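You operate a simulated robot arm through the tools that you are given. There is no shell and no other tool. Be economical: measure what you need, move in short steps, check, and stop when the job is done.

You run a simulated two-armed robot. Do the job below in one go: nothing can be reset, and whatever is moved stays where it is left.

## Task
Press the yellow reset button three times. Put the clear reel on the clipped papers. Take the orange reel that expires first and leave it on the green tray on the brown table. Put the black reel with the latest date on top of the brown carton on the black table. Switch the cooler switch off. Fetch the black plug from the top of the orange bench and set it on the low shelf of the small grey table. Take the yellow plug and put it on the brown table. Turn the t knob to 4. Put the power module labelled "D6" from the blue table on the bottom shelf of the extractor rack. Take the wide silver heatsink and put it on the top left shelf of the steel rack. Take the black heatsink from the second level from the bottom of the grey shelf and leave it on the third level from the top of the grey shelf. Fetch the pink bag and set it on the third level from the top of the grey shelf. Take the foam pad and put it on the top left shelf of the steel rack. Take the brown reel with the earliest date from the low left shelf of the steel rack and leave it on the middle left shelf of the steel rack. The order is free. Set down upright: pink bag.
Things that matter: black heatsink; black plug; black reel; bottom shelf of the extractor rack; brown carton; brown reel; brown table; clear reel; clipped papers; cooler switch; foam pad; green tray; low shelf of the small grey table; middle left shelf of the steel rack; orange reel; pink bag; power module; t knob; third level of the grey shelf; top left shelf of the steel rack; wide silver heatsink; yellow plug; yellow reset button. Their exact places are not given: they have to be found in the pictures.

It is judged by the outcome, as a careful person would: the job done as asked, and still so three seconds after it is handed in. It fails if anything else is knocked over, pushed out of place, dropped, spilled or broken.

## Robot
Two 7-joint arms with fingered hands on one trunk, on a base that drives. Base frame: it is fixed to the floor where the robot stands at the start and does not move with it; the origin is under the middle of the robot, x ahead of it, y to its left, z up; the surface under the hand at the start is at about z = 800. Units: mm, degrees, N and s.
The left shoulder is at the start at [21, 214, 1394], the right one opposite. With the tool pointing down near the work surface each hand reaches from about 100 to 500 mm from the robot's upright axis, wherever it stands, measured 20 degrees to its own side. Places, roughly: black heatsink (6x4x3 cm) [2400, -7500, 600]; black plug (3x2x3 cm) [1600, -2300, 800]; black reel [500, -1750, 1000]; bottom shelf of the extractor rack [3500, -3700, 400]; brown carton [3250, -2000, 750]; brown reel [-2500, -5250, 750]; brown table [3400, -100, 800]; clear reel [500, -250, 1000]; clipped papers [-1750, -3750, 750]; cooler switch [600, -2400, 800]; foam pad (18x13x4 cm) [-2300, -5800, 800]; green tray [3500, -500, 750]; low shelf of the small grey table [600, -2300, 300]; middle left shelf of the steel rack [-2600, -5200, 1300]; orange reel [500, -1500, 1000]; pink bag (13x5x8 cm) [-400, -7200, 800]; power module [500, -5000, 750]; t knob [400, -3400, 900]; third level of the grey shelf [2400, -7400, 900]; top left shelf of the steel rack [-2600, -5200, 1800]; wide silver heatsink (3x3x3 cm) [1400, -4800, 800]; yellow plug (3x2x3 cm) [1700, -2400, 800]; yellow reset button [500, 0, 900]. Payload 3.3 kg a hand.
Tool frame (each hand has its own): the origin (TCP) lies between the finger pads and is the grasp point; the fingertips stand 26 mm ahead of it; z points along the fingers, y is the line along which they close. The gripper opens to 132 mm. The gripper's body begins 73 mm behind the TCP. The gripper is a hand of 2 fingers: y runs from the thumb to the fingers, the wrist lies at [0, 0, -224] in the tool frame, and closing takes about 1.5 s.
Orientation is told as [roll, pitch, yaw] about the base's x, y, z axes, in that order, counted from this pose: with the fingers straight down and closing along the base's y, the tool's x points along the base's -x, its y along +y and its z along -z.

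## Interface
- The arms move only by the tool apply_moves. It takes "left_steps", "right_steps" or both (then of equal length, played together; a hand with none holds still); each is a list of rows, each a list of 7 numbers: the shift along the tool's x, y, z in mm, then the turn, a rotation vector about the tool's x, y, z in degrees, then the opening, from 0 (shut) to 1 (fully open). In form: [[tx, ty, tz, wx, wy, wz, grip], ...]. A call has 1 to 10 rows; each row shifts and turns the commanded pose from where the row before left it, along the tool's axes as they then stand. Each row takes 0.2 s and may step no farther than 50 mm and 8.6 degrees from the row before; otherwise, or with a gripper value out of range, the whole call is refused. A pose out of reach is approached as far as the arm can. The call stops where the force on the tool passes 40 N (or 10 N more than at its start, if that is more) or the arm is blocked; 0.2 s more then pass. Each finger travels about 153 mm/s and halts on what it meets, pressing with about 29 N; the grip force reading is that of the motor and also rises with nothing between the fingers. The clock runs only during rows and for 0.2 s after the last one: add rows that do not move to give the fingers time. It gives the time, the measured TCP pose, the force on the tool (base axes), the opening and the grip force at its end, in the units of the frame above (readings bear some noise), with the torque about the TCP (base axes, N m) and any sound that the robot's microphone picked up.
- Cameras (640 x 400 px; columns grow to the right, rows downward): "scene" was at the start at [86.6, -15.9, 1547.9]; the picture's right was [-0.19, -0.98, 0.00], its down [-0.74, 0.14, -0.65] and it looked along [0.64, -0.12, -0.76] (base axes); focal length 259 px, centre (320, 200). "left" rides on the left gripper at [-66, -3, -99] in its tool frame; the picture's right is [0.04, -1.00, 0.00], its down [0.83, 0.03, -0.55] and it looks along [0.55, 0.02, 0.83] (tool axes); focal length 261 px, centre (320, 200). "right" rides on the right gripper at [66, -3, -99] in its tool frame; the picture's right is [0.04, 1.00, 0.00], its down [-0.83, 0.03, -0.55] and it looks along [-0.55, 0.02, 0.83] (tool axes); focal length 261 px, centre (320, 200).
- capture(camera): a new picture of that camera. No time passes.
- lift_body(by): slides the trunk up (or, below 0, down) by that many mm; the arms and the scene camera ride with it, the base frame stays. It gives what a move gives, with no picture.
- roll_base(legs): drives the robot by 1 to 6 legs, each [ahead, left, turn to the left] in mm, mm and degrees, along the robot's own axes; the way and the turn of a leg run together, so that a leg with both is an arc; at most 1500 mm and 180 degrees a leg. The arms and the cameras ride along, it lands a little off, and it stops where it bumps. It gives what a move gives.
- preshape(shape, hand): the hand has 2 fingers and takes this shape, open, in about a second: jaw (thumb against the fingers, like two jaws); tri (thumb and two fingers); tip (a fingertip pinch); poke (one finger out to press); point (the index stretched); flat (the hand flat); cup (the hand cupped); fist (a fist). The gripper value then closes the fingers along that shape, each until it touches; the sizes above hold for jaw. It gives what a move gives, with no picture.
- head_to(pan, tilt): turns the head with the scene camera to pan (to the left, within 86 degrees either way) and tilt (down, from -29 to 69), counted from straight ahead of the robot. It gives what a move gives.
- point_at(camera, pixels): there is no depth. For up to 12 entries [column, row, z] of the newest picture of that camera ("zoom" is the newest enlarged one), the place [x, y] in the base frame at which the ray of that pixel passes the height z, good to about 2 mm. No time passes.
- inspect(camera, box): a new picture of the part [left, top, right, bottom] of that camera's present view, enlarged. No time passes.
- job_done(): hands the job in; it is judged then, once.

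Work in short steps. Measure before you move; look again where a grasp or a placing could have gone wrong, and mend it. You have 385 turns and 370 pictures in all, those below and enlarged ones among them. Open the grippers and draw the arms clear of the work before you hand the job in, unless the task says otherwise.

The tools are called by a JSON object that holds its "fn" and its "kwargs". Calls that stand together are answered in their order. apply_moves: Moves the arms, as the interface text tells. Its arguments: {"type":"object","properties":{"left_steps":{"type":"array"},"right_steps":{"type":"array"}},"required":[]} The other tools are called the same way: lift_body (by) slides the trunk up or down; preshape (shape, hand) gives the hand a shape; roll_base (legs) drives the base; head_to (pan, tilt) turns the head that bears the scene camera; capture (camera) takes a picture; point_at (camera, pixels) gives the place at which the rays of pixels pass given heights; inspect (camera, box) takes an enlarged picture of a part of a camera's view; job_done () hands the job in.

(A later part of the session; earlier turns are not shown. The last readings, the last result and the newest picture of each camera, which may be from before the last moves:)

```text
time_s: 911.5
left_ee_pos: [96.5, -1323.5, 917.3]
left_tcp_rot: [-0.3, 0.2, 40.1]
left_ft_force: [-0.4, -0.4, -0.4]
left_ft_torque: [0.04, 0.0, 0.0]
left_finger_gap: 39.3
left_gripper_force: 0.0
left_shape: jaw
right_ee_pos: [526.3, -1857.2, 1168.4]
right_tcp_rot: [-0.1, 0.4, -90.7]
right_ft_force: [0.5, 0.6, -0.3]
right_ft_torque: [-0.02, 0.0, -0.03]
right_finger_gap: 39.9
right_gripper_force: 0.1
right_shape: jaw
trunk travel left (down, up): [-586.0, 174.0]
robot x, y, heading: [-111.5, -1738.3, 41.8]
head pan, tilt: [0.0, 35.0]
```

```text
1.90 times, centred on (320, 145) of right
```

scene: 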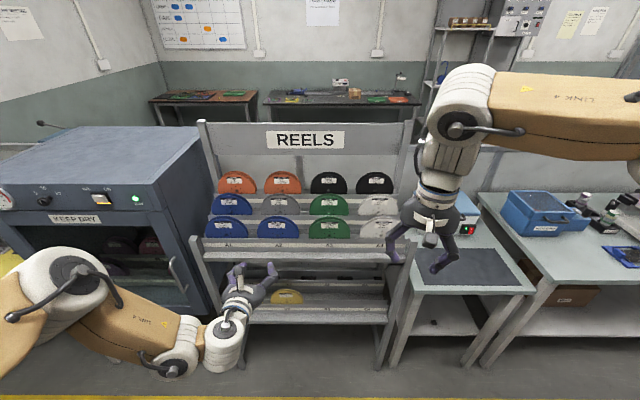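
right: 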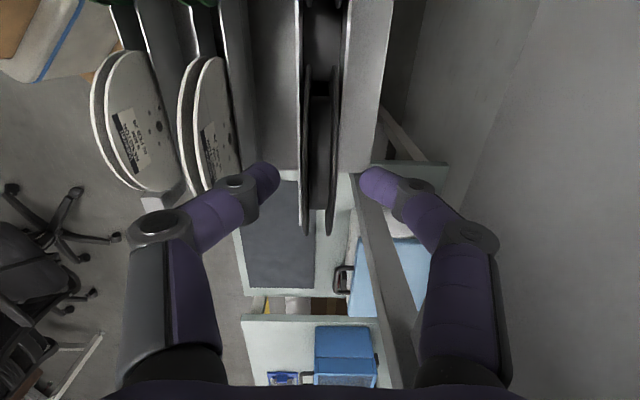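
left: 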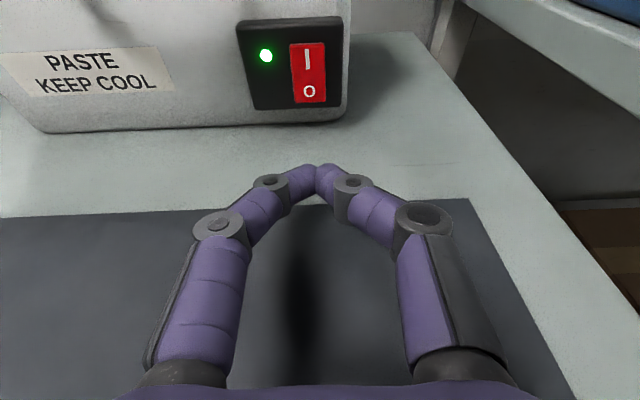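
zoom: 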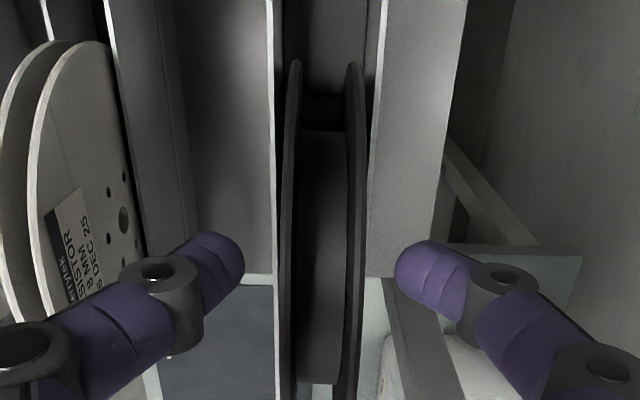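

The slot walls end lower than the grip height. I lower 24 mm more and close.

{"fn": "lift_body", "kwargs": {"by": -25}}

{"fn": "apply_moves", "kwargs": {"right_steps": [[0, 0, 0, 0, 0, 0, 0.2], [0, 0, 0, 0, 0, 0, 0.1], [0, 0, 0, 0, 0, 0, 0], [0, 0, 0, 0, 0, 0, 0], [0, 0, 0, 0, 0, 0, 0]]}}

{"fn": "lift_body", "kwargs": {"by": 130}}

{"fn": "capture", "kwargs": {"camera": "right"}}

```text
time_s: 912.2
left_ee_pos: [94.6, -1321.8, 891.7]
left_tcp_rot: [-0.3, 0.0, 40.1]
left_ft_force: [-0.2, 0.4, -0.2]
left_ft_torque: [-0.02, 0.01, 0.01]
left_finger_gap: 39.7
left_gripper_force: 0.2
left_shape: jaw
right_ee_pos: [526.4, -1857.3, 1142.5]
right_tcp_rot: [-0.1, 0.6, -90.7]
right_ft_force: [0.6, 0.6, -0.1]
right_ft_torque: [0.01, 0.02, 0.01]
right_finger_gap: 39.9
right_gripper_force: 0.0
right_shape: jaw
trunk travel left (down, up): [-561.0, 199.0]
robot x, y, heading: [-114.2, -1733.5, 41.6]
head pan, tilt: [0.0, 35.0]
```

```text
time_s: 913.4
left_ee_pos: [95.6, -1322.2, 891.7]
left_tcp_rot: [-0.4, 0.0, 40.1]
left_ft_force: [0.3, 0.2, -0.2]
left_ft_torque: [0.02, -0.02, 0.0]
left_finger_gap: 39.4
left_gripper_force: 0.0
left_shape: jaw
right_ee_pos: [526.3, -1857.1, 1142.8]
right_tcp_rot: [-0.1, 0.5, -90.7]
right_ft_force: [-0.8, -0.3, 0.3]
right_ft_torque: [0.02, -0.04, -0.03]
right_finger_gap: 16.1
right_gripper_force: 29.2
right_shape: jaw
trunk travel left (down, up): [-561.0, 199.0]
robot x, y, heading: [-114.9, -1737.9, 41.6]
head pan, tilt: [0.0, 35.0]
```

```text
time_s: 915.0
left_ee_pos: [95.5, -1322.4, 1021.6]
left_tcp_rot: [-0.2, 0.2, 40.1]
left_ft_force: [0.2, -0.7, 0.9]
left_ft_torque: [0.01, 0.02, 0.01]
left_finger_gap: 39.3
left_gripper_force: 0.1
left_shape: jaw
right_ee_pos: [525.7, -1857.2, 1273.7]
right_tcp_rot: [-0.2, 0.5, -90.7]
right_ft_force: [0.1, 0.2, -1.7]
right_ft_torque: [0.06, 0.01, 0.01]
right_finger_gap: 16.1
right_gripper_force: 28.7
right_shape: jaw
trunk travel left (down, up): [-691.0, 69.0]
robot x, y, heading: [-113.9, -1740.4, 41.4]
head pan, tilt: [0.0, 35.0]
```

```text
48 pictures are left
```

right: 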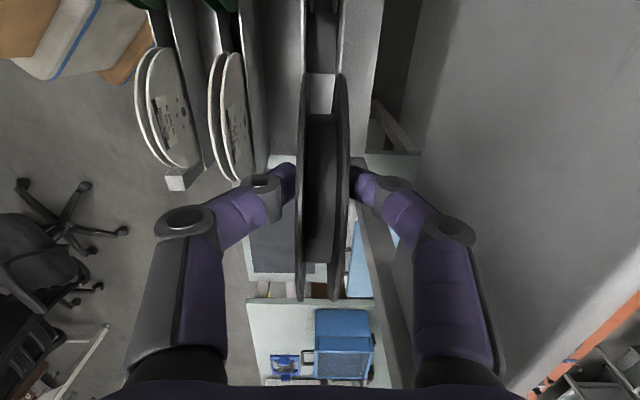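

The black reel is held (16 mm). I raise fully, back away, turn to heading −41° and prepare the left hand the mirrored way (yaw +90 rel. first).

{"fn": "lift_body", "kwargs": {"by": 68}}

{"fn": "roll_base", "kwargs": {"legs": [[-226, 197, 0], [0, 0, -82.5]]}}

{"fn": "apply_moves", "kwargs": {"left_steps": [[0, 0, -10, 0, 0, -8.5, 0.4], [0, 0, -15, 0, 0, -8.5, 0.4], [0, 0, -20, 0, 0, -8.5, 0.4], [0, 0, -20, 0, 0, -8.5, 0.4], [0, 0, -20, 0, 0, -8.5, 0.4], [0, 0, -20, 0, 0, -8.5, 0.4], [0, 0, -20, 0, 0, -8.5, 0.4], [0, 0, -20, 0, 0, -8.5, 0.4], [0, 0, -20, 0, 0, -8.5, 0.4], [0, 0, -20, 0, 0, -8.5, 0.4]]}}

{"fn": "apply_moves", "kwargs": {"left_steps": [[-30, 0, 0, 0, 0, -7.5, 0.3], [-35, 0, 0, 0, 0, -7.5, 0.3], [-38, 5, 0, 0, 0, -7.5, 0.3], [-38, 10, 0, 0, 0, -7.5, 0.3], [-35, 15, 0, 0, 0, -7.5, 0.3], [-30, 15, 0, 0, 0, -7.5, 0.3], [0, 0, 0, 0, 0, 0, 0.3]]}}

```text
time_s: 916.1
left_ee_pos: [94.8, -1323.8, 1088.6]
left_tcp_rot: [-0.1, 0.2, 40.1]
left_ft_force: [0.2, -0.9, -0.3]
left_ft_torque: [0.02, -0.02, 0.01]
left_finger_gap: 39.4
left_gripper_force: 0.0
left_shape: jaw
right_ee_pos: [525.6, -1857.0, 1341.3]
right_tcp_rot: [-0.1, 0.5, -90.7]
right_ft_force: [0.3, -0.1, -2.0]
right_ft_torque: [0.04, -0.01, 0.0]
right_finger_gap: 16.2
right_gripper_force: 29.1
right_shape: jaw
trunk travel left (down, up): [-759.0, 1.0]
robot x, y, heading: [-113.6, -1738.8, 41.7]
head pan, tilt: [0.0, 35.0]
```

```text
time_s: 921.7
left_ee_pos: [25.3, -1902.6, 1088.2]
left_tcp_rot: [-0.3, 0.1, -43.4]
left_ft_force: [0.3, 0.5, -1.0]
left_ft_torque: [0.0, 0.05, 0.0]
left_finger_gap: 39.4
left_gripper_force: 0.0
left_shape: jaw
right_ee_pos: [-458.0, -2389.6, 1341.4]
right_tcp_rot: [0.1, 0.5, -174.2]
right_ft_force: [-0.1, 0.4, -1.0]
right_ft_torque: [0.03, -0.06, 0.0]
right_finger_gap: 15.7
right_gripper_force: 29.0
right_shape: jaw
trunk travel left (down, up): [-759.0, 1.0]
robot x, y, heading: [-408.2, -1740.2, -41.7]
head pan, tilt: [0.0, 35.0]
```

```text
time_s: 923.9
left_ee_pos: [25.5, -1900.3, 1274.0]
left_tcp_rot: [0.1, 0.2, 41.9]
left_ft_force: [0.1, 0.1, 0.0]
left_ft_torque: [0.0, -0.03, 0.05]
left_finger_gap: 52.3
left_gripper_force: 0.1
left_shape: jaw
right_ee_pos: [-457.7, -2389.3, 1340.7]
right_tcp_rot: [-0.1, 0.6, -174.2]
right_ft_force: [0.5, -0.1, -1.8]
right_ft_torque: [-0.07, -0.04, 0.02]
right_finger_gap: 15.9
right_gripper_force: 29.2
right_shape: jaw
trunk travel left (down, up): [-759.0, 1.0]
robot x, y, heading: [-411.2, -1744.2, -42.2]
head pan, tilt: [0.0, 35.0]
```

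```text
time_s: 925.5
left_ee_pos: [83.3, -1712.9, 1273.7]
left_tcp_rot: [0.3, 0.1, 86.7]
left_ft_force: [-0.3, -0.2, 0.0]
left_ft_torque: [-0.01, -0.04, -0.01]
left_finger_gap: 39.7
left_gripper_force: 0.1
left_shape: jaw
right_ee_pos: [-456.9, -2390.1, 1340.7]
right_tcp_rot: [-0.1, 0.5, -174.2]
right_ft_force: [0.1, -0.2, -0.2]
right_ft_torque: [0.02, -0.05, -0.03]
right_finger_gap: 16.0
right_gripper_force: 28.9
right_shape: jaw
trunk travel left (down, up): [-759.0, 1.0]
robot x, y, heading: [-413.5, -1740.2, -41.6]
head pan, tilt: [0.0, 35.0]
```

The left hand is ready at yaw +87. I move in front of the orange reel and extend towards it.

{"fn": "roll_base", "kwargs": {"legs": [[-241, 271, 0], [224, 199, 0]]}}

{"fn": "lift_body", "kwargs": {"by": -60}}

{"fn": "apply_moves", "kwargs": {"left_steps": [[0, -35, 0, 0, 0, -1.5, 0.3], [0, -35, 0, 0, 0, -1.5, 0.3], [0, -30, 0, 0, 0, 0, 0.3], [0, -25, 0, 0, 0, 0, 0.3], [0, 0, 0, 0, 0, 0, 0.3]]}}

{"fn": "capture", "kwargs": {"camera": "left"}}

```text
time_s: 929.5
left_ee_pos: [382.6, -1349.4, 1273.8]
left_tcp_rot: [0.3, 0.1, 86.6]
left_ft_force: [-0.4, 0.6, 0.1]
left_ft_torque: [0.04, 0.03, 0.04]
left_finger_gap: 39.8
left_gripper_force: 0.0
left_shape: jaw
right_ee_pos: [-158.5, -2027.3, 1341.7]
right_tcp_rot: [-0.1, 0.5, -174.3]
right_ft_force: [0.3, 0.0, -1.4]
right_ft_torque: [0.01, -0.03, 0.02]
right_finger_gap: 15.7
right_gripper_force: 29.1
right_shape: jaw
trunk travel left (down, up): [-759.0, 1.0]
robot x, y, heading: [-112.2, -1378.4, -41.9]
head pan, tilt: [0.0, 35.0]
```

```text
time_s: 930.5
left_ee_pos: [382.1, -1349.8, 1214.2]
left_tcp_rot: [0.2, 0.0, 86.6]
left_ft_force: [-0.1, -0.8, 0.8]
left_ft_torque: [-0.01, -0.01, -0.03]
left_finger_gap: 39.8
left_gripper_force: 0.1
left_shape: jaw
right_ee_pos: [-158.0, -2026.0, 1281.7]
right_tcp_rot: [0.0, 0.6, -174.2]
right_ft_force: [-0.3, -0.4, -0.5]
right_ft_torque: [0.0, -0.06, 0.03]
right_finger_gap: 15.6
right_gripper_force: 28.8
right_shape: jaw
trunk travel left (down, up): [-699.0, 61.0]
robot x, y, heading: [-111.2, -1379.8, -42.0]
head pan, tilt: [0.0, 35.0]
```

```text
time_s: 931.6
left_ee_pos: [506.7, -1351.7, 1212.9]
left_tcp_rot: [0.3, 0.1, 89.6]
left_ft_force: [-0.1, -0.1, -0.7]
left_ft_torque: [0.0, 0.0, 0.01]
left_finger_gap: 39.8
left_gripper_force: 0.0
left_shape: jaw
right_ee_pos: [-158.8, -2026.6, 1281.8]
right_tcp_rot: [-0.1, 0.6, -174.2]
right_ft_force: [-0.4, -0.9, -1.5]
right_ft_torque: [-0.03, -0.04, -0.03]
right_finger_gap: 15.7
right_gripper_force: 28.7
right_shape: jaw
trunk travel left (down, up): [-699.0, 61.0]
robot x, y, heading: [-115.2, -1381.5, -41.8]
head pan, tilt: [0.0, 35.0]
```

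```text
47 pictures are left
```

left: 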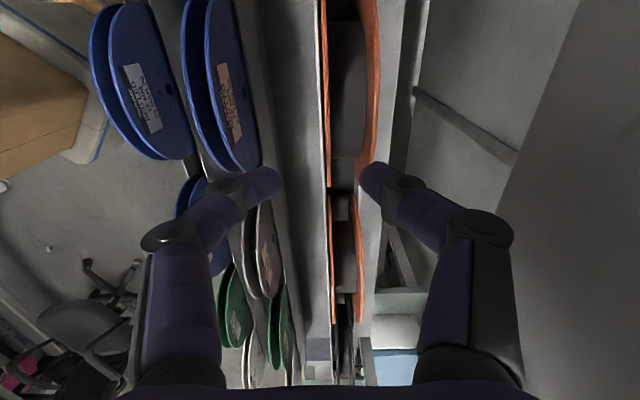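

The northern orange reel (08 FEB) is at the top of the view; I shift 18 mm in and 45 mm north with a 47 mm opening, and look.

{"fn": "apply_moves", "kwargs": {"left_steps": [[-22, -9, 0, 0, 0, 0, 0.36], [-23, -9, 0, 0, 0, 0, 0.36], [0, 0, 0, 0, 0, 0, 0.36]]}}

{"fn": "capture", "kwargs": {"camera": "left"}}

```text
time_s: 932.5
left_ee_pos: [526.6, -1308.6, 1211.8]
left_tcp_rot: [0.2, 0.0, 89.5]
left_ft_force: [-0.2, 0.1, -0.4]
left_ft_torque: [0.03, 0.02, 0.01]
left_finger_gap: 47.0
left_gripper_force: 0.0
left_shape: jaw
right_ee_pos: [-158.3, -2027.2, 1281.5]
right_tcp_rot: [-0.1, 0.5, -174.2]
right_ft_force: [0.7, 0.8, -1.2]
right_ft_torque: [0.0, -0.01, 0.0]
right_finger_gap: 15.7
right_gripper_force: 28.5
right_shape: jaw
trunk travel left (down, up): [-699.0, 61.0]
robot x, y, heading: [-114.3, -1375.6, -42.2]
head pan, tilt: [0.0, 35.0]
```

```text
46 pictures are left
```

left: 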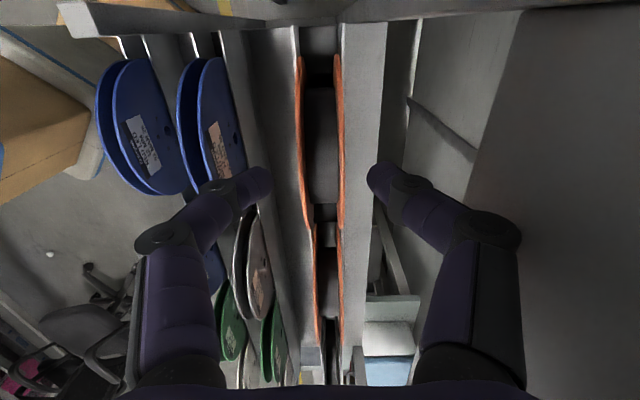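

Centred. I lower 68 mm in two steps and close.

{"fn": "lift_body", "kwargs": {"by": -42}}

{"fn": "lift_body", "kwargs": {"by": -26}}

{"fn": "apply_moves", "kwargs": {"left_steps": [[0, 0, 0, 0, 0, 0, 0.28], [0, 0, 0, 0, 0, 0, 0.15], [0, 0, 0, 0, 0, 0, 0], [0, 0, 0, 0, 0, 0, 0], [0, 0, 0, 0, 0, 0, 0]]}}

{"fn": "lift_body", "kwargs": {"by": 125}}

{"fn": "capture", "kwargs": {"camera": "left"}}

```text
time_s: 933.3
left_ee_pos: [525.0, -1307.6, 1171.8]
left_tcp_rot: [0.3, 0.1, 89.6]
left_ft_force: [-0.2, -0.7, 0.1]
left_ft_torque: [0.03, 0.01, 0.0]
left_finger_gap: 47.2
left_gripper_force: 0.0
left_shape: jaw
right_ee_pos: [-158.8, -2026.7, 1238.9]
right_tcp_rot: [-0.1, 0.7, -174.2]
right_ft_force: [-0.4, 0.3, -0.7]
right_ft_torque: [-0.01, 0.01, 0.0]
right_finger_gap: 15.8
right_gripper_force: 28.8
right_shape: jaw
trunk travel left (down, up): [-657.0, 103.0]
robot x, y, heading: [-115.7, -1379.8, -41.8]
head pan, tilt: [0.0, 35.0]
```

```text
time_s: 934.0
left_ee_pos: [525.3, -1306.8, 1145.0]
left_tcp_rot: [0.3, 0.2, 89.6]
left_ft_force: [-0.1, 1.2, -0.8]
left_ft_torque: [-0.01, -0.02, 0.02]
left_finger_gap: 46.9
left_gripper_force: 0.0
left_shape: jaw
right_ee_pos: [-158.3, -2027.1, 1211.8]
right_tcp_rot: [-0.1, 0.6, -174.2]
right_ft_force: [-0.5, 0.6, -1.7]
right_ft_torque: [0.01, -0.08, 0.0]
right_finger_gap: 16.0
right_gripper_force: 28.8
right_shape: jaw
trunk travel left (down, up): [-631.0, 129.0]
robot x, y, heading: [-110.9, -1377.2, -41.9]
head pan, tilt: [0.0, 35.0]
```

```text
time_s: 935.2
left_ee_pos: [524.2, -1307.1, 1145.4]
left_tcp_rot: [0.4, 0.1, 89.5]
left_ft_force: [0.4, 0.5, 0.1]
left_ft_torque: [-0.02, 0.02, 0.01]
left_finger_gap: 24.4
left_gripper_force: 29.4
left_shape: jaw
right_ee_pos: [-158.1, -2025.5, 1212.8]
right_tcp_rot: [-0.1, 0.4, -174.2]
right_ft_force: [1.3, 0.1, -1.3]
right_ft_torque: [-0.02, -0.05, 0.01]
right_finger_gap: 16.0
right_gripper_force: 28.9
right_shape: jaw
trunk travel left (down, up): [-631.0, 129.0]
robot x, y, heading: [-115.2, -1377.3, -42.1]
head pan, tilt: [0.0, 35.0]
```

```text
time_s: 936.8
left_ee_pos: [525.6, -1307.2, 1268.7]
left_tcp_rot: [0.2, 0.1, 89.7]
left_ft_force: [-0.9, 0.3, -2.5]
left_ft_torque: [0.03, -0.01, 0.0]
left_finger_gap: 24.2
left_gripper_force: 29.6
left_shape: jaw
right_ee_pos: [-158.4, -2026.5, 1338.4]
right_tcp_rot: [-0.2, 0.5, -174.1]
right_ft_force: [0.1, -0.6, -1.2]
right_ft_torque: [0.0, -0.07, -0.01]
right_finger_gap: 15.9
right_gripper_force: 28.8
right_shape: jaw
trunk travel left (down, up): [-756.0, 4.0]
robot x, y, heading: [-113.7, -1381.2, -41.7]
head pan, tilt: [0.0, 35.0]
```

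```text
45 pictures are left
```

left: 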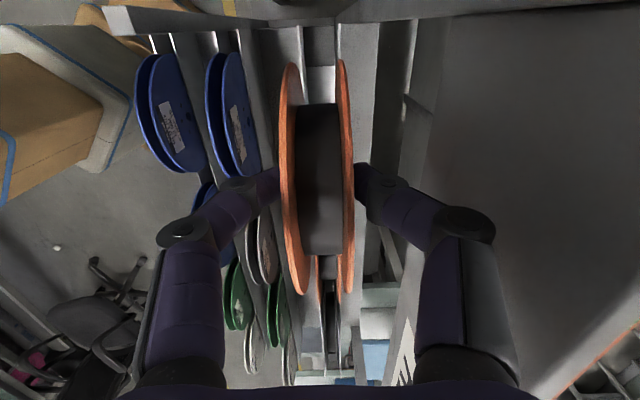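

Both reels are held (16 and 24 mm). I raise the left arm a bit, back away, turn to heading 0 and travel round to the east side.

{"fn": "apply_moves", "kwargs": {"left_steps": [[0, 0, -20, 0, 0, 0, 0], [0, 0, -20, 0, 0, 0, 0], [0, 0, 0, 0, 0, 0, 0]]}}

{"fn": "roll_base", "kwargs": {"legs": [[-165, -147, 0], [0, 0, 41.8], [0, -1500, 0], [0, -1500, 0], [0, -1500, 0], [0, -530, 0]]}}

{"fn": "roll_base", "kwargs": {"legs": [[1300, 0, 0], [1270, 0, 0], [0, 1500, 0], [0, 1500, 0], [0, 900, 0]]}}

{"fn": "head_to", "kwargs": {"pan": 0, "tilt": 25}}

{"fn": "capture", "kwargs": {"camera": "scene"}}

```text
time_s: 937.6
left_ee_pos: [527.2, -1307.6, 1310.0]
left_tcp_rot: [0.4, 0.1, 89.6]
left_ft_force: [1.7, -0.4, -1.0]
left_ft_torque: [0.04, 0.01, 0.02]
left_finger_gap: 23.9
left_gripper_force: 29.7
left_shape: jaw
right_ee_pos: [-157.1, -2027.4, 1338.3]
right_tcp_rot: [-0.1, 0.5, -174.1]
right_ft_force: [0.5, -0.8, -2.1]
right_ft_torque: [0.0, -0.07, -0.01]
right_finger_gap: 16.1
right_gripper_force: 28.6
right_shape: jaw
trunk travel left (down, up): [-756.0, 4.0]
robot x, y, heading: [-114.6, -1379.8, -41.9]
head pan, tilt: [0.0, 35.0]
```

```text
time_s: 965.1
left_ee_pos: [43.4, -5970.6, 1310.2]
left_tcp_rot: [0.4, 0.2, 130.0]
left_ft_force: [0.1, 0.3, -0.3]
left_ft_torque: [0.06, 0.02, -0.01]
left_finger_gap: 23.9
left_gripper_force: 29.0
left_shape: jaw
right_ee_pos: [-9.8, -6961.7, 1338.2]
right_tcp_rot: [-0.2, 0.5, -133.7]
right_ft_force: [-0.5, -0.2, -0.4]
right_ft_torque: [0.02, -0.04, 0.01]
right_finger_gap: 15.6
right_gripper_force: 28.9
right_shape: jaw
trunk travel left (down, up): [-756.0, 4.0]
robot x, y, heading: [-397.6, -6440.7, -1.6]
head pan, tilt: [0.0, 35.0]
```

```text
time_s: 996.0
left_ee_pos: [2685.8, -2146.9, 1309.5]
left_tcp_rot: [0.3, 0.1, 130.9]
left_ft_force: [0.2, -0.2, -1.2]
left_ft_torque: [-0.01, 0.03, -0.02]
left_finger_gap: 24.2
left_gripper_force: 29.1
left_shape: jaw
right_ee_pos: [2646.2, -3138.8, 1338.0]
right_tcp_rot: [0.0, 0.5, -132.9]
right_ft_force: [-0.3, 0.0, -1.1]
right_ft_torque: [0.0, -0.02, 0.02]
right_finger_gap: 15.8
right_gripper_force: 29.1
right_shape: jaw
trunk travel left (down, up): [-756.0, 4.0]
robot x, y, heading: [2253.6, -2623.4, -0.7]
head pan, tilt: [0.0, 35.0]
```

```text
time_s: 996.7
left_ee_pos: [2687.4, -2147.8, 1309.9]
left_tcp_rot: [0.3, 0.1, 130.8]
left_ft_force: [0.0, 1.0, -1.9]
left_ft_torque: [0.0, 0.01, 0.01]
left_finger_gap: 23.8
left_gripper_force: 29.1
left_shape: jaw
right_ee_pos: [2646.7, -3139.3, 1337.6]
right_tcp_rot: [-0.1, 0.5, -133.0]
right_ft_force: [-0.7, -0.2, -1.2]
right_ft_torque: [0.03, 0.0, -0.02]
right_finger_gap: 15.7
right_gripper_force: 28.7
right_shape: jaw
trunk travel left (down, up): [-756.0, 4.0]
robot x, y, heading: [2251.0, -2622.6, -0.9]
head pan, tilt: [0.0, 25.0]
```

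```text
44 pictures are left
```

scene: 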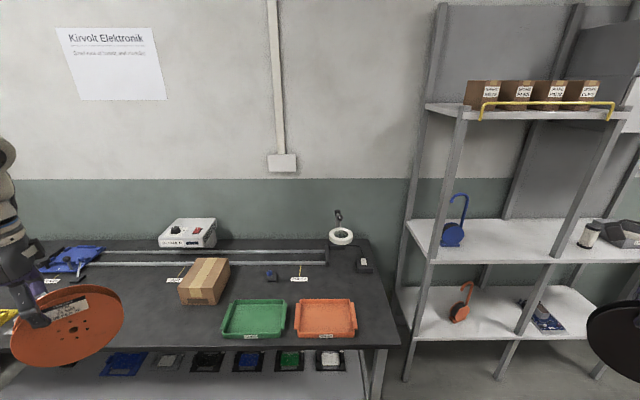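

The brown carton is at (205,280) on the black table. I enlarge and measure it.

{"fn": "inspect", "kwargs": {"camera": "scene", "box": [160, 240, 260, 320]}}

{"fn": "point_at", "kwargs": {"camera": "zoom", "pixels": [[90, 225, 850], [240, 235, 850], [350, 100, 850], [225, 85, 850], [115, 310, 765], [230, 322, 765], [240, 235, 880], [350, 100, 880], [90, 225, 880]]}}

```text
5.00 times, centred on (210, 280) of scene
```

zoom: 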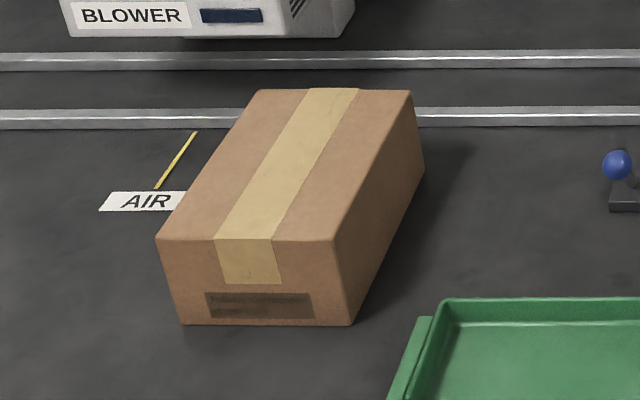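

```text
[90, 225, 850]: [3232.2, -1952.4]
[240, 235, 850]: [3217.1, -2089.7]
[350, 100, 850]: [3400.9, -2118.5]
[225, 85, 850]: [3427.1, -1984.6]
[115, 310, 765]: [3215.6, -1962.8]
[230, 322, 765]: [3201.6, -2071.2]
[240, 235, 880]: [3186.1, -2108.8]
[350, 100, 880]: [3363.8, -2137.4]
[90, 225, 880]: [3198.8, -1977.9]
```

{"fn": "point_at", "kwargs": {"camera": "zoom", "pixels": [[183, 325, 765], [352, 325, 765], [157, 238, 850], [157, 238, 870], [330, 240, 850], [330, 240, 870], [260, 88, 850], [410, 92, 850], [260, 88, 870], [410, 92, 870]]}}

```text
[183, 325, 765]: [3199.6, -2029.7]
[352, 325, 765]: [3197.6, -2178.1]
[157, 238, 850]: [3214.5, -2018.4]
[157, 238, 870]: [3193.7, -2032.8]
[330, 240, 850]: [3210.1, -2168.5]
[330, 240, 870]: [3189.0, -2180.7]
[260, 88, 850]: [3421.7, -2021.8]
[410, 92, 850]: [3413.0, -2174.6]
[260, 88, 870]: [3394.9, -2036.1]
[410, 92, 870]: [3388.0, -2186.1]
```

Carton top: x 3199–3401, y -2030…-2180, z≈865. I bring the right hand inward to rel. yaw −90 (reel facing ahead).

{"fn": "apply_moves", "kwargs": {"right_steps": [[38.4, -18.6, 0, 0, 0, -8.4, 0], [40.8, -12.6, 0, 0, 0, -8.4, 0], [42, -6.4, 0, 0, 0, -8.4, 0], [42.7, 0, 0, 0, 0, -8.4, 0], [42.3, 6.2, 0, 0, 0, -8.4, 0], [41, 12, 0, 0, 0, 0, 0], [41, 12, 0, 0, 0, 0, 0], [35, 12, 0, 0, 0, 0, 0], [0, 0, 0, 0, 0, 0, 0]]}}

{"fn": "roll_base", "kwargs": {"legs": [[0, 700, 0.9], [250, 0, 0]]}}

{"fn": "head_to", "kwargs": {"pan": -10, "tilt": 35}}

{"fn": "capture", "kwargs": {"camera": "scene"}}

```text
time_s: 998.7
left_ee_pos: [2685.9, -2147.4, 1311.0]
left_tcp_rot: [0.2, 0.1, 130.9]
left_ft_force: [-0.7, 0.1, -1.9]
left_ft_torque: [0.04, 0.03, 0.03]
left_finger_gap: 24.0
left_gripper_force: 28.0
left_shape: jaw
right_ee_pos: [2748.0, -2819.7, 1340.7]
right_tcp_rot: [0.3, 0.5, -90.8]
right_ft_force: [0.7, -0.3, -1.5]
right_ft_torque: [0.07, 0.01, 0.01]
right_finger_gap: 15.6
right_gripper_force: 28.9
right_shape: jaw
trunk travel left (down, up): [-756.0, 4.0]
robot x, y, heading: [2253.9, -2624.4, -0.5]
head pan, tilt: [0.0, 25.0]
```

```text
time_s: 1004.0
left_ee_pos: [2927.6, -1437.6, 1309.8]
left_tcp_rot: [0.4, 0.1, 132.1]
left_ft_force: [0.1, -0.2, -0.8]
left_ft_torque: [0.05, 0.04, 0.01]
left_finger_gap: 24.0
left_gripper_force: 29.4
left_shape: jaw
right_ee_pos: [3004.3, -2108.0, 1341.4]
right_tcp_rot: [0.3, 0.5, -89.7]
right_ft_force: [0.5, 0.7, -1.2]
right_ft_torque: [0.0, 0.0, 0.03]
right_finger_gap: 15.4
right_gripper_force: 28.8
right_shape: jaw
trunk travel left (down, up): [-756.0, 4.0]
robot x, y, heading: [2504.7, -1921.7, 0.9]
head pan, tilt: [0.0, 25.0]
```

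```text
time_s: 1004.7
left_ee_pos: [2929.3, -1437.8, 1309.0]
left_tcp_rot: [0.3, 0.1, 132.2]
left_ft_force: [-0.4, -0.3, -1.6]
left_ft_torque: [0.03, 0.04, 0.03]
left_finger_gap: 24.2
left_gripper_force: 29.0
left_shape: jaw
right_ee_pos: [3003.6, -2107.9, 1341.4]
right_tcp_rot: [0.3, 0.5, -89.7]
right_ft_force: [-1.4, -0.9, -1.6]
right_ft_torque: [0.03, 0.03, -0.02]
right_finger_gap: 15.6
right_gripper_force: 28.1
right_shape: jaw
trunk travel left (down, up): [-756.0, 4.0]
robot x, y, heading: [2505.5, -1923.4, 0.7]
head pan, tilt: [-10.0, 35.0]
```

```text
42 pictures are left
```

scene: 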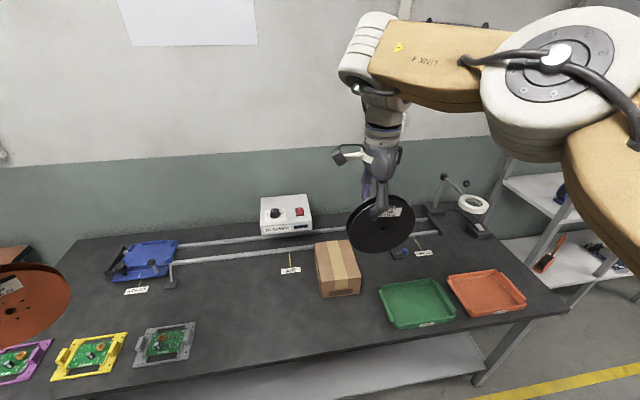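

I verify the carton's top centre from this view.

{"fn": "point_at", "kwargs": {"camera": "scene", "pixels": [[316, 246, 865], [348, 241, 865], [360, 278, 865], [322, 282, 865], [337, 262, 865]]}}

{"fn": "apply_moves", "kwargs": {"right_steps": [[0, 25, 0, -7.5, 0, 0, 0], [0, 25, 4, -7.5, 0, 0, 0], [0, 20, 6, -7.5, 0, 0, 0], [0, 15, 8, -7.5, 0, 0, 0], [0, 0, 0, 0, 0, 0, 0]]}}

```text
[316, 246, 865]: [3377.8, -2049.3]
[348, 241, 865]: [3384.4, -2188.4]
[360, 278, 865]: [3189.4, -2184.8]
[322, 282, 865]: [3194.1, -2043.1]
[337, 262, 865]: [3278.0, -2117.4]
```

```text
time_s: 1005.9
left_ee_pos: [2929.4, -1436.6, 1309.1]
left_tcp_rot: [0.3, 0.1, 132.2]
left_ft_force: [0.2, 0.0, -2.7]
left_ft_torque: [0.0, 0.01, 0.0]
left_finger_gap: 24.0
left_gripper_force: 29.0
left_shape: jaw
right_ee_pos: [3090.8, -2106.0, 1338.0]
right_tcp_rot: [30.3, 0.5, -89.8]
right_ft_force: [0.9, 0.4, -1.8]
right_ft_torque: [0.03, 0.04, -0.03]
right_finger_gap: 15.5
right_gripper_force: 29.4
right_shape: jaw
trunk travel left (down, up): [-756.0, 4.0]
robot x, y, heading: [2507.0, -1923.7, 0.5]
head pan, tilt: [-10.0, 35.0]
```

Carton centre ≈(3286,-2116). I drive 201 mm ahead and lower the trunk 325 mm to just above contact.

{"fn": "roll_base", "kwargs": {"legs": [[201, -8, -0.5]]}}

{"fn": "lift_body", "kwargs": {"by": -325}}

{"fn": "capture", "kwargs": {"camera": "right"}}

{"fn": "inspect", "kwargs": {"camera": "scene", "box": [240, 150, 440, 300]}}

```text
time_s: 1007.5
left_ee_pos: [3137.2, -1446.6, 1309.5]
left_tcp_rot: [0.3, 0.2, 131.6]
left_ft_force: [0.1, -0.4, -2.3]
left_ft_torque: [-0.03, 0.03, 0.0]
left_finger_gap: 24.2
left_gripper_force: 28.9
left_shape: jaw
right_ee_pos: [3294.6, -2118.5, 1336.7]
right_tcp_rot: [30.3, 0.5, -90.2]
right_ft_force: [-0.2, -0.6, -1.2]
right_ft_torque: [0.03, 0.08, 0.02]
right_finger_gap: 15.6
right_gripper_force: 29.0
right_shape: jaw
trunk travel left (down, up): [-756.0, 4.0]
robot x, y, heading: [2706.3, -1929.1, -0.0]
head pan, tilt: [-10.0, 35.0]
```

```text
time_s: 1010.7
left_ee_pos: [3134.8, -1448.2, 983.8]
left_tcp_rot: [0.3, 0.1, 131.6]
left_ft_force: [-1.0, -0.4, -1.4]
left_ft_torque: [0.04, 0.01, 0.01]
left_finger_gap: 24.2
left_gripper_force: 29.1
left_shape: jaw
right_ee_pos: [3292.9, -2118.0, 1013.9]
right_tcp_rot: [30.4, 0.6, -90.2]
right_ft_force: [0.1, 0.1, -2.1]
right_ft_torque: [0.01, 0.04, -0.01]
right_finger_gap: 15.9
right_gripper_force: 29.1
right_shape: jaw
trunk travel left (down, up): [-431.0, 329.0]
robot x, y, heading: [2707.6, -1928.8, 0.3]
head pan, tilt: [-10.0, 35.0]
```

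```text
41 pictures are left
```

right: 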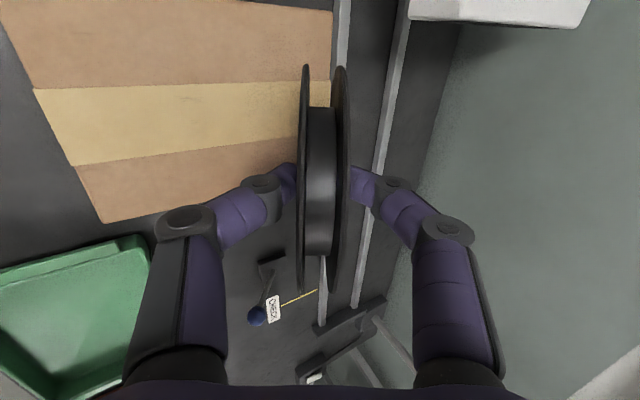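

```text
2.67 times, centred on (340, 225) of scene
```

zoom: 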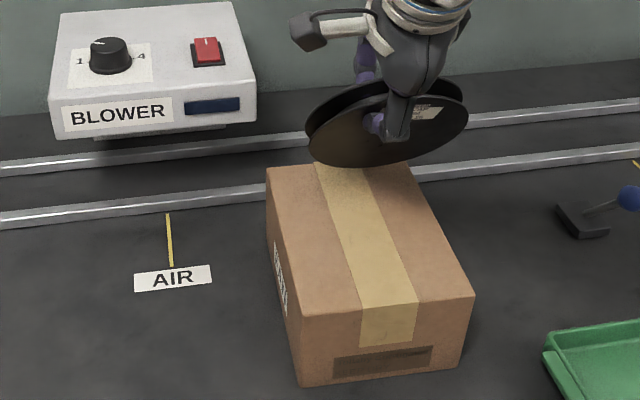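

The reel sits ~22 mm off-centre in the grip. I shift the base 22 mm left and 8 mm back, then lower to contact.

{"fn": "roll_base", "kwargs": {"legs": [[-10, 22, 0]]}}

{"fn": "lift_body", "kwargs": {"by": -12}}

{"fn": "lift_body", "kwargs": {"by": -6}}

{"fn": "inspect", "kwargs": {"camera": "scene", "box": [240, 150, 440, 300]}}

```text
time_s: 1011.5
left_ee_pos: [3124.9, -1424.5, 985.6]
left_tcp_rot: [0.3, 0.1, 131.7]
left_ft_force: [-0.2, 0.9, -1.6]
left_ft_torque: [-0.04, 0.03, -0.01]
left_finger_gap: 23.9
left_gripper_force: 29.2
left_shape: jaw
right_ee_pos: [3282.9, -2094.4, 1013.6]
right_tcp_rot: [30.3, 0.4, -90.1]
right_ft_force: [0.3, -0.6, -0.6]
right_ft_torque: [0.03, 0.05, -0.02]
right_finger_gap: 16.0
right_gripper_force: 28.8
right_shape: jaw
trunk travel left (down, up): [-431.0, 329.0]
robot x, y, heading: [2698.8, -1902.5, 0.1]
head pan, tilt: [-10.0, 35.0]
```

```text
time_s: 1012.1
left_ee_pos: [3125.0, -1426.2, 973.2]
left_tcp_rot: [0.4, 0.0, 131.7]
left_ft_force: [0.6, -1.2, -1.2]
left_ft_torque: [0.04, 0.03, 0.0]
left_finger_gap: 23.9
left_gripper_force: 29.4
left_shape: jaw
right_ee_pos: [3282.2, -2095.7, 1002.4]
right_tcp_rot: [30.2, 0.5, -90.2]
right_ft_force: [-0.5, 0.3, 3.1]
right_ft_torque: [0.02, -0.11, 0.02]
right_finger_gap: 16.1
right_gripper_force: 29.1
right_shape: jaw
trunk travel left (down, up): [-419.0, 341.0]
robot x, y, heading: [2703.0, -1904.5, -0.1]
head pan, tilt: [-10.0, 35.0]
```

```text
time_s: 1012.7
left_ee_pos: [3125.0, -1426.5, 967.0]
left_tcp_rot: [0.4, 0.1, 131.7]
left_ft_force: [0.1, 0.5, -2.0]
left_ft_torque: [0.04, 0.0, -0.02]
left_finger_gap: 23.9
left_gripper_force: 29.0
left_shape: jaw
right_ee_pos: [3282.6, -2095.9, 995.8]
right_tcp_rot: [30.3, 0.4, -90.0]
right_ft_force: [-0.1, 0.6, 1.9]
right_ft_torque: [-0.03, -0.2, 0.01]
right_finger_gap: 16.5
right_gripper_force: 28.6
right_shape: jaw
trunk travel left (down, up): [-413.0, 347.0]
robot x, y, heading: [2701.4, -1907.6, 0.2]
head pan, tilt: [-10.0, 35.0]
```

```text
2.67 times, centred on (340, 225) of scene
```

zoom: 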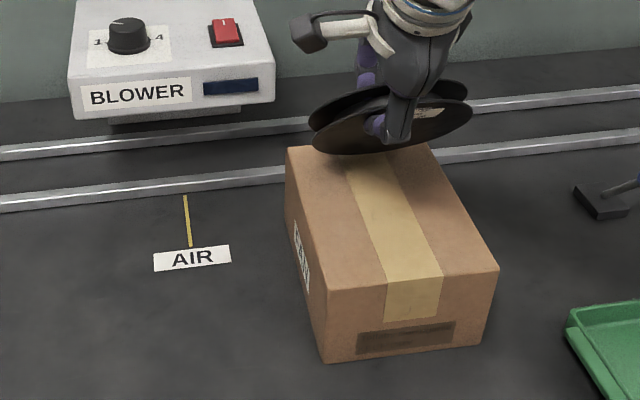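

The lower rim touches right at the carton's rear edge; I raise 10 mm, move 18 mm back and lower again.

{"fn": "lift_body", "kwargs": {"by": 12}}

{"fn": "roll_base", "kwargs": {"legs": [[-20, 0, 0]]}}

{"fn": "lift_body", "kwargs": {"by": -12}}

{"fn": "apply_moves", "kwargs": {"right_steps": [[0, 0, 0, 0, 0, 0, 0.13], [0, 0, 0, 0, 0, 0, 0.18], [0, 0, 0, 0, 0, 0, 0.23], [0, 0, 0, 0, 0, 0, 0.28], [0, 0, -8, 0, 0, 0, 0.28], [0, 0, -6, 0, 0, 0, 0.28], [0, 0, 0, 0, 0, 0, 0.28]]}}

{"fn": "capture", "kwargs": {"camera": "right"}}

```text
time_s: 1013.3
left_ee_pos: [3124.3, -1427.2, 979.4]
left_tcp_rot: [0.3, 0.1, 131.6]
left_ft_force: [1.1, 0.6, -2.3]
left_ft_torque: [0.01, 0.02, -0.01]
left_finger_gap: 24.0
left_gripper_force: 29.4
left_shape: jaw
right_ee_pos: [3282.8, -2096.1, 1006.5]
right_tcp_rot: [30.3, 0.3, -90.1]
right_ft_force: [-0.4, -0.5, -1.0]
right_ft_torque: [0.01, 0.07, 0.02]
right_finger_gap: 16.6
right_gripper_force: 28.7
right_shape: jaw
trunk travel left (down, up): [-425.0, 335.0]
robot x, y, heading: [2697.6, -1908.5, 0.2]
head pan, tilt: [-10.0, 35.0]
```

```text
time_s: 1014.1
left_ee_pos: [3104.1, -1425.5, 979.6]
left_tcp_rot: [0.1, 0.2, 131.8]
left_ft_force: [-0.2, -1.0, -1.3]
left_ft_torque: [-0.01, -0.02, 0.02]
left_finger_gap: 24.2
left_gripper_force: 28.9
left_shape: jaw
right_ee_pos: [3261.9, -2095.0, 1006.7]
right_tcp_rot: [30.4, 0.5, -90.1]
right_ft_force: [0.1, -0.4, -0.8]
right_ft_torque: [0.02, -0.01, 0.0]
right_finger_gap: 16.3
right_gripper_force: 29.0
right_shape: jaw
trunk travel left (down, up): [-425.0, 335.0]
robot x, y, heading: [2677.6, -1908.3, -0.1]
head pan, tilt: [-10.0, 35.0]
```

```text
time_s: 1014.7
left_ee_pos: [3104.2, -1424.8, 967.3]
left_tcp_rot: [0.2, 0.1, 131.7]
left_ft_force: [0.2, -0.6, -1.2]
left_ft_torque: [0.03, -0.01, 0.01]
left_finger_gap: 24.1
left_gripper_force: 28.7
left_shape: jaw
right_ee_pos: [3263.0, -2095.2, 995.5]
right_tcp_rot: [30.4, 0.5, -90.1]
right_ft_force: [-1.4, 0.8, 4.3]
right_ft_torque: [0.0, -0.17, 0.07]
right_finger_gap: 16.8
right_gripper_force: 29.2
right_shape: jaw
trunk travel left (down, up): [-413.0, 347.0]
robot x, y, heading: [2682.4, -1903.7, 0.2]
head pan, tilt: [-10.0, 35.0]
```

```text
time_s: 1016.3
left_ee_pos: [3105.9, -1426.2, 966.5]
left_tcp_rot: [0.3, 0.1, 131.6]
left_ft_force: [0.6, 0.4, -1.5]
left_ft_torque: [0.02, 0.03, -0.01]
left_finger_gap: 24.1
left_gripper_force: 28.4
left_shape: jaw
right_ee_pos: [3256.8, -2096.0, 1007.4]
right_tcp_rot: [30.3, 0.5, -90.1]
right_ft_force: [-0.5, 0.5, 0.5]
right_ft_torque: [0.0, 0.01, -0.01]
right_finger_gap: 36.7
right_gripper_force: 0.0
right_shape: jaw
trunk travel left (down, up): [-413.0, 347.0]
robot x, y, heading: [2676.6, -1906.2, 0.1]
head pan, tilt: [-10.0, 35.0]
```

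```text
38 pictures are left
```

right: 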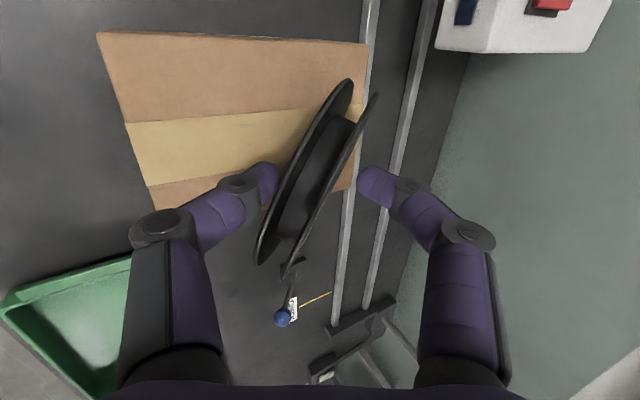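

The reel twisted and hangs too far to the right of the carton. I close again to secure it, raise, and shift further left before retrying.

{"fn": "apply_moves", "kwargs": {"right_steps": [[0, 0, 0, 0, 0, 0, 0.2], [0, 0, 0, 0, 0, 0, 0.1], [0, 0, 0, 0, 0, 0, 0], [0, 0, 0, 0, 0, 0, 0], [0, 0, 0, 0, 0, 0, 0]]}}

{"fn": "lift_body", "kwargs": {"by": 30}}

{"fn": "capture", "kwargs": {"camera": "right"}}

```text
time_s: 1017.5
left_ee_pos: [3105.3, -1426.5, 967.4]
left_tcp_rot: [0.3, 0.0, 131.7]
left_ft_force: [-0.2, 0.4, -1.4]
left_ft_torque: [0.03, 0.02, 0.01]
left_finger_gap: 23.8
left_gripper_force: 28.6
left_shape: jaw
right_ee_pos: [3256.7, -2095.7, 1008.0]
right_tcp_rot: [30.3, 0.6, -90.0]
right_ft_force: [-0.2, 0.2, 0.4]
right_ft_torque: [0.01, -0.05, 0.02]
right_finger_gap: 18.0
right_gripper_force: 29.3
right_shape: jaw
trunk travel left (down, up): [-413.0, 347.0]
robot x, y, heading: [2680.6, -1907.4, 0.1]
head pan, tilt: [-10.0, 35.0]
```

```text
time_s: 1018.2
left_ee_pos: [3105.0, -1424.8, 996.9]
left_tcp_rot: [0.3, 0.1, 131.6]
left_ft_force: [0.6, -0.8, -1.4]
left_ft_torque: [0.02, 0.02, 0.0]
left_finger_gap: 24.1
left_gripper_force: 29.1
left_shape: jaw
right_ee_pos: [3255.5, -2095.6, 1036.8]
right_tcp_rot: [30.2, 0.5, -90.1]
right_ft_force: [0.0, 0.7, -1.7]
right_ft_torque: [0.04, 0.06, 0.02]
right_finger_gap: 18.1
right_gripper_force: 28.4
right_shape: jaw
trunk travel left (down, up): [-443.0, 317.0]
robot x, y, heading: [2680.7, -1909.5, -0.1]
head pan, tilt: [-10.0, 35.0]
```

```text
37 pictures are left
```

right: 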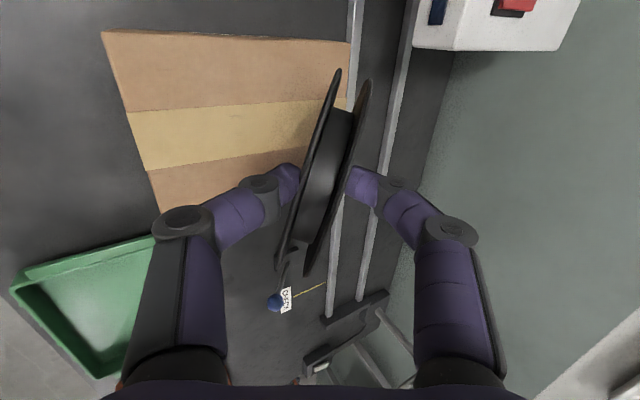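

The reel is re-secured. It is gripped ~14 mm off its centre, which makes it twist. I set its rim down again, open just slightly, slide the hand 14 mm to its centre and re-grip.

{"fn": "lift_body", "kwargs": {"by": -34}}

{"fn": "apply_moves", "kwargs": {"right_steps": [[0, 0, 0, 0, 0, 0, 0.17], [0, 0, 0, 0, 0, 0, 0.19], [-7, 0, 0, 0, 0, 0, 0.19], [-7, 0, 0, 0, 0, 0, 0.19], [0, 0, 0, 0, 0, 0, 0.1], [0, 0, 0, 0, 0, 0, 0], [0, 0, 0, 0, 0, 0, 0]]}}

{"fn": "capture", "kwargs": {"camera": "right"}}

```text
time_s: 1019.0
left_ee_pos: [3105.5, -1425.4, 963.4]
left_tcp_rot: [0.3, 0.1, 131.7]
left_ft_force: [-1.0, -0.8, -1.0]
left_ft_torque: [0.02, 0.01, 0.02]
left_finger_gap: 24.2
left_gripper_force: 29.7
left_shape: jaw
right_ee_pos: [3256.8, -2096.4, 1003.5]
right_tcp_rot: [30.5, 0.6, -90.1]
right_ft_force: [0.5, 1.9, 1.8]
right_ft_torque: [0.03, -0.22, 0.04]
right_finger_gap: 18.2
right_gripper_force: 28.8
right_shape: jaw
trunk travel left (down, up): [-409.0, 351.0]
robot x, y, heading: [2677.7, -1907.3, 0.2]
head pan, tilt: [-10.0, 35.0]
```

```text
time_s: 1020.6
left_ee_pos: [3104.1, -1425.1, 963.6]
left_tcp_rot: [0.4, 0.2, 131.7]
left_ft_force: [0.0, -1.3, -1.9]
left_ft_torque: [0.04, 0.03, -0.03]
left_finger_gap: 23.8
left_gripper_force: 29.6
left_shape: jaw
right_ee_pos: [3257.1, -2110.9, 1003.7]
right_tcp_rot: [30.4, 0.5, -90.0]
right_ft_force: [0.8, -0.6, -0.5]
right_ft_torque: [-0.02, -0.08, -0.04]
right_finger_gap: 18.9
right_gripper_force: 28.5
right_shape: jaw
trunk travel left (down, up): [-409.0, 351.0]
robot x, y, heading: [2685.8, -1910.0, 0.2]
head pan, tilt: [-10.0, 35.0]
```

```text
36 pictures are left
```

right: 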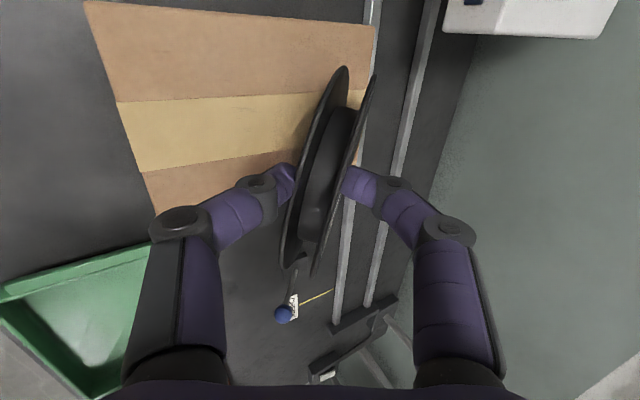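

Good enough: the reel is over the carton's centre. I raise the left arm meanwhile, open slightly and lower the reel by drawing the finger back.

{"fn": "apply_moves", "kwargs": {"right_steps": [[0, 0, 0, 0, 0, 0, 0.2], [0, 0, 0, 0, 0, 0, 0.25], [0, 0, -8, 0, 0, 0, 0.25], [0, 0, -8, 0, 0, 0, 0.25], [0, -14, 2.5, 0, 0, 0, 0.25], [0, -14, 2.5, 0, 0, 0, 0.25], [0, -13, 5, 0, 0, 0, 0.25], [0, -13, 5, 0, 0, 0, 0.25], [0, 0, 0, 0, 0, 0, 0.33], [0, 0, 0, 0, 0, 0, 0.4]], "left_steps": [[0, 0, -12, 0, 0, 0, 0], [0, 0, -12, 0, 0, 0, 0], [0, 0, -12, 0, 0, 0, 0], [0, 0, -12, 0, 0, 0, 0], [0, 0, -12, 0, 0, 0, 0], [0, 0, -12, 0, 0, 0, 0], [0, 0, -12, 0, 0, 0, 0], [0, 0, -12, 0, 0, 0, 0], [0, 0, 0, 0, 0, 0, 0], [0, 0, 0, 0, 0, 0, 0]]}}

{"fn": "capture", "kwargs": {"camera": "right"}}

```text
time_s: 1022.8
left_ee_pos: [3097.2, -1448.0, 1026.9]
left_tcp_rot: [0.1, 0.2, 131.7]
left_ft_force: [-0.8, -0.3, -1.3]
left_ft_torque: [0.04, 0.0, 0.02]
left_finger_gap: 23.8
left_gripper_force: 28.8
left_shape: jaw
left hand out of reach, approached as far as the arm can: row 5, 6, 7, 8
right_ee_pos: [3209.4, -2108.8, 976.0]
right_tcp_rot: [30.3, 0.4, -90.1]
right_ft_force: [0.2, 0.8, 0.1]
right_ft_torque: [0.0, 0.0, -0.01]
right_finger_gap: 52.0
right_gripper_force: 0.1
right_shape: jaw
trunk travel left (down, up): [-409.0, 351.0]
robot x, y, heading: [2685.6, -1905.3, 0.1]
head pan, tilt: [-10.0, 35.0]
```

```text
35 pictures are left
```

right: 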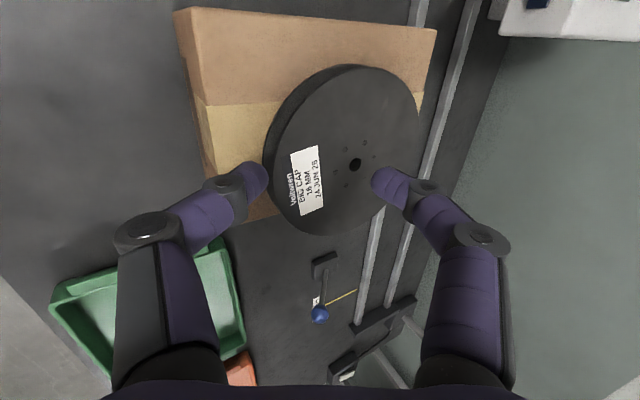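

The reel is almost flat on the carton, somewhat to the right-rear. I open fully so it settles, and look.

{"fn": "apply_moves", "kwargs": {"right_steps": [[0, 0, 0, 0, 0, 0, 0.5], [0, 0, 0, 0, 0, 0, 0.6], [0, 0, 0, 0, 0, 0, 0.7], [0, 0, 0, 0, 0, 0, 0.85], [0, 0, 0, 0, 0, 0, 0.95], [0, 0, 0, 0, 0, 0, 0.95]]}}

{"fn": "inspect", "kwargs": {"camera": "right", "box": [140, 0, 500, 270]}}

{"fn": "point_at", "kwargs": {"camera": "zoom", "pixels": [[370, 265, 885], [85, 20, 865], [520, 50, 865], [130, 370, 865]]}}

```text
time_s: 1024.2
left_ee_pos: [3098.9, -1448.2, 1027.4]
left_tcp_rot: [0.3, 0.0, 131.7]
left_ft_force: [0.3, 0.0, -0.7]
left_ft_torque: [0.02, 0.01, 0.0]
left_finger_gap: 24.0
left_gripper_force: 29.5
left_shape: jaw
right_ee_pos: [3208.1, -2108.7, 977.0]
right_tcp_rot: [30.3, 0.4, -90.1]
right_ft_force: [1.0, 0.1, -1.0]
right_ft_torque: [0.01, -0.01, -0.02]
right_finger_gap: 125.1
right_gripper_force: 0.0
right_shape: jaw
trunk travel left (down, up): [-409.0, 351.0]
robot x, y, heading: [2682.4, -1910.4, 0.2]
head pan, tilt: [-10.0, 35.0]
```

```text
1.48 times, centred on (320, 135) of right
```

zoom: 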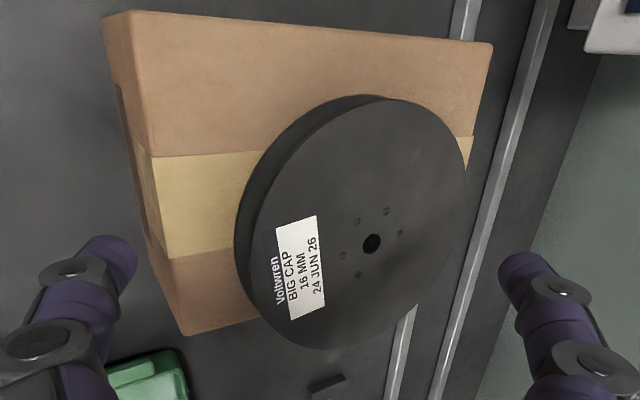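

```text
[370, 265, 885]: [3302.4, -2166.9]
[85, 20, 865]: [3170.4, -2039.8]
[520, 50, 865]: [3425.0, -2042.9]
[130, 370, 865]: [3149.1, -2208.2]
```

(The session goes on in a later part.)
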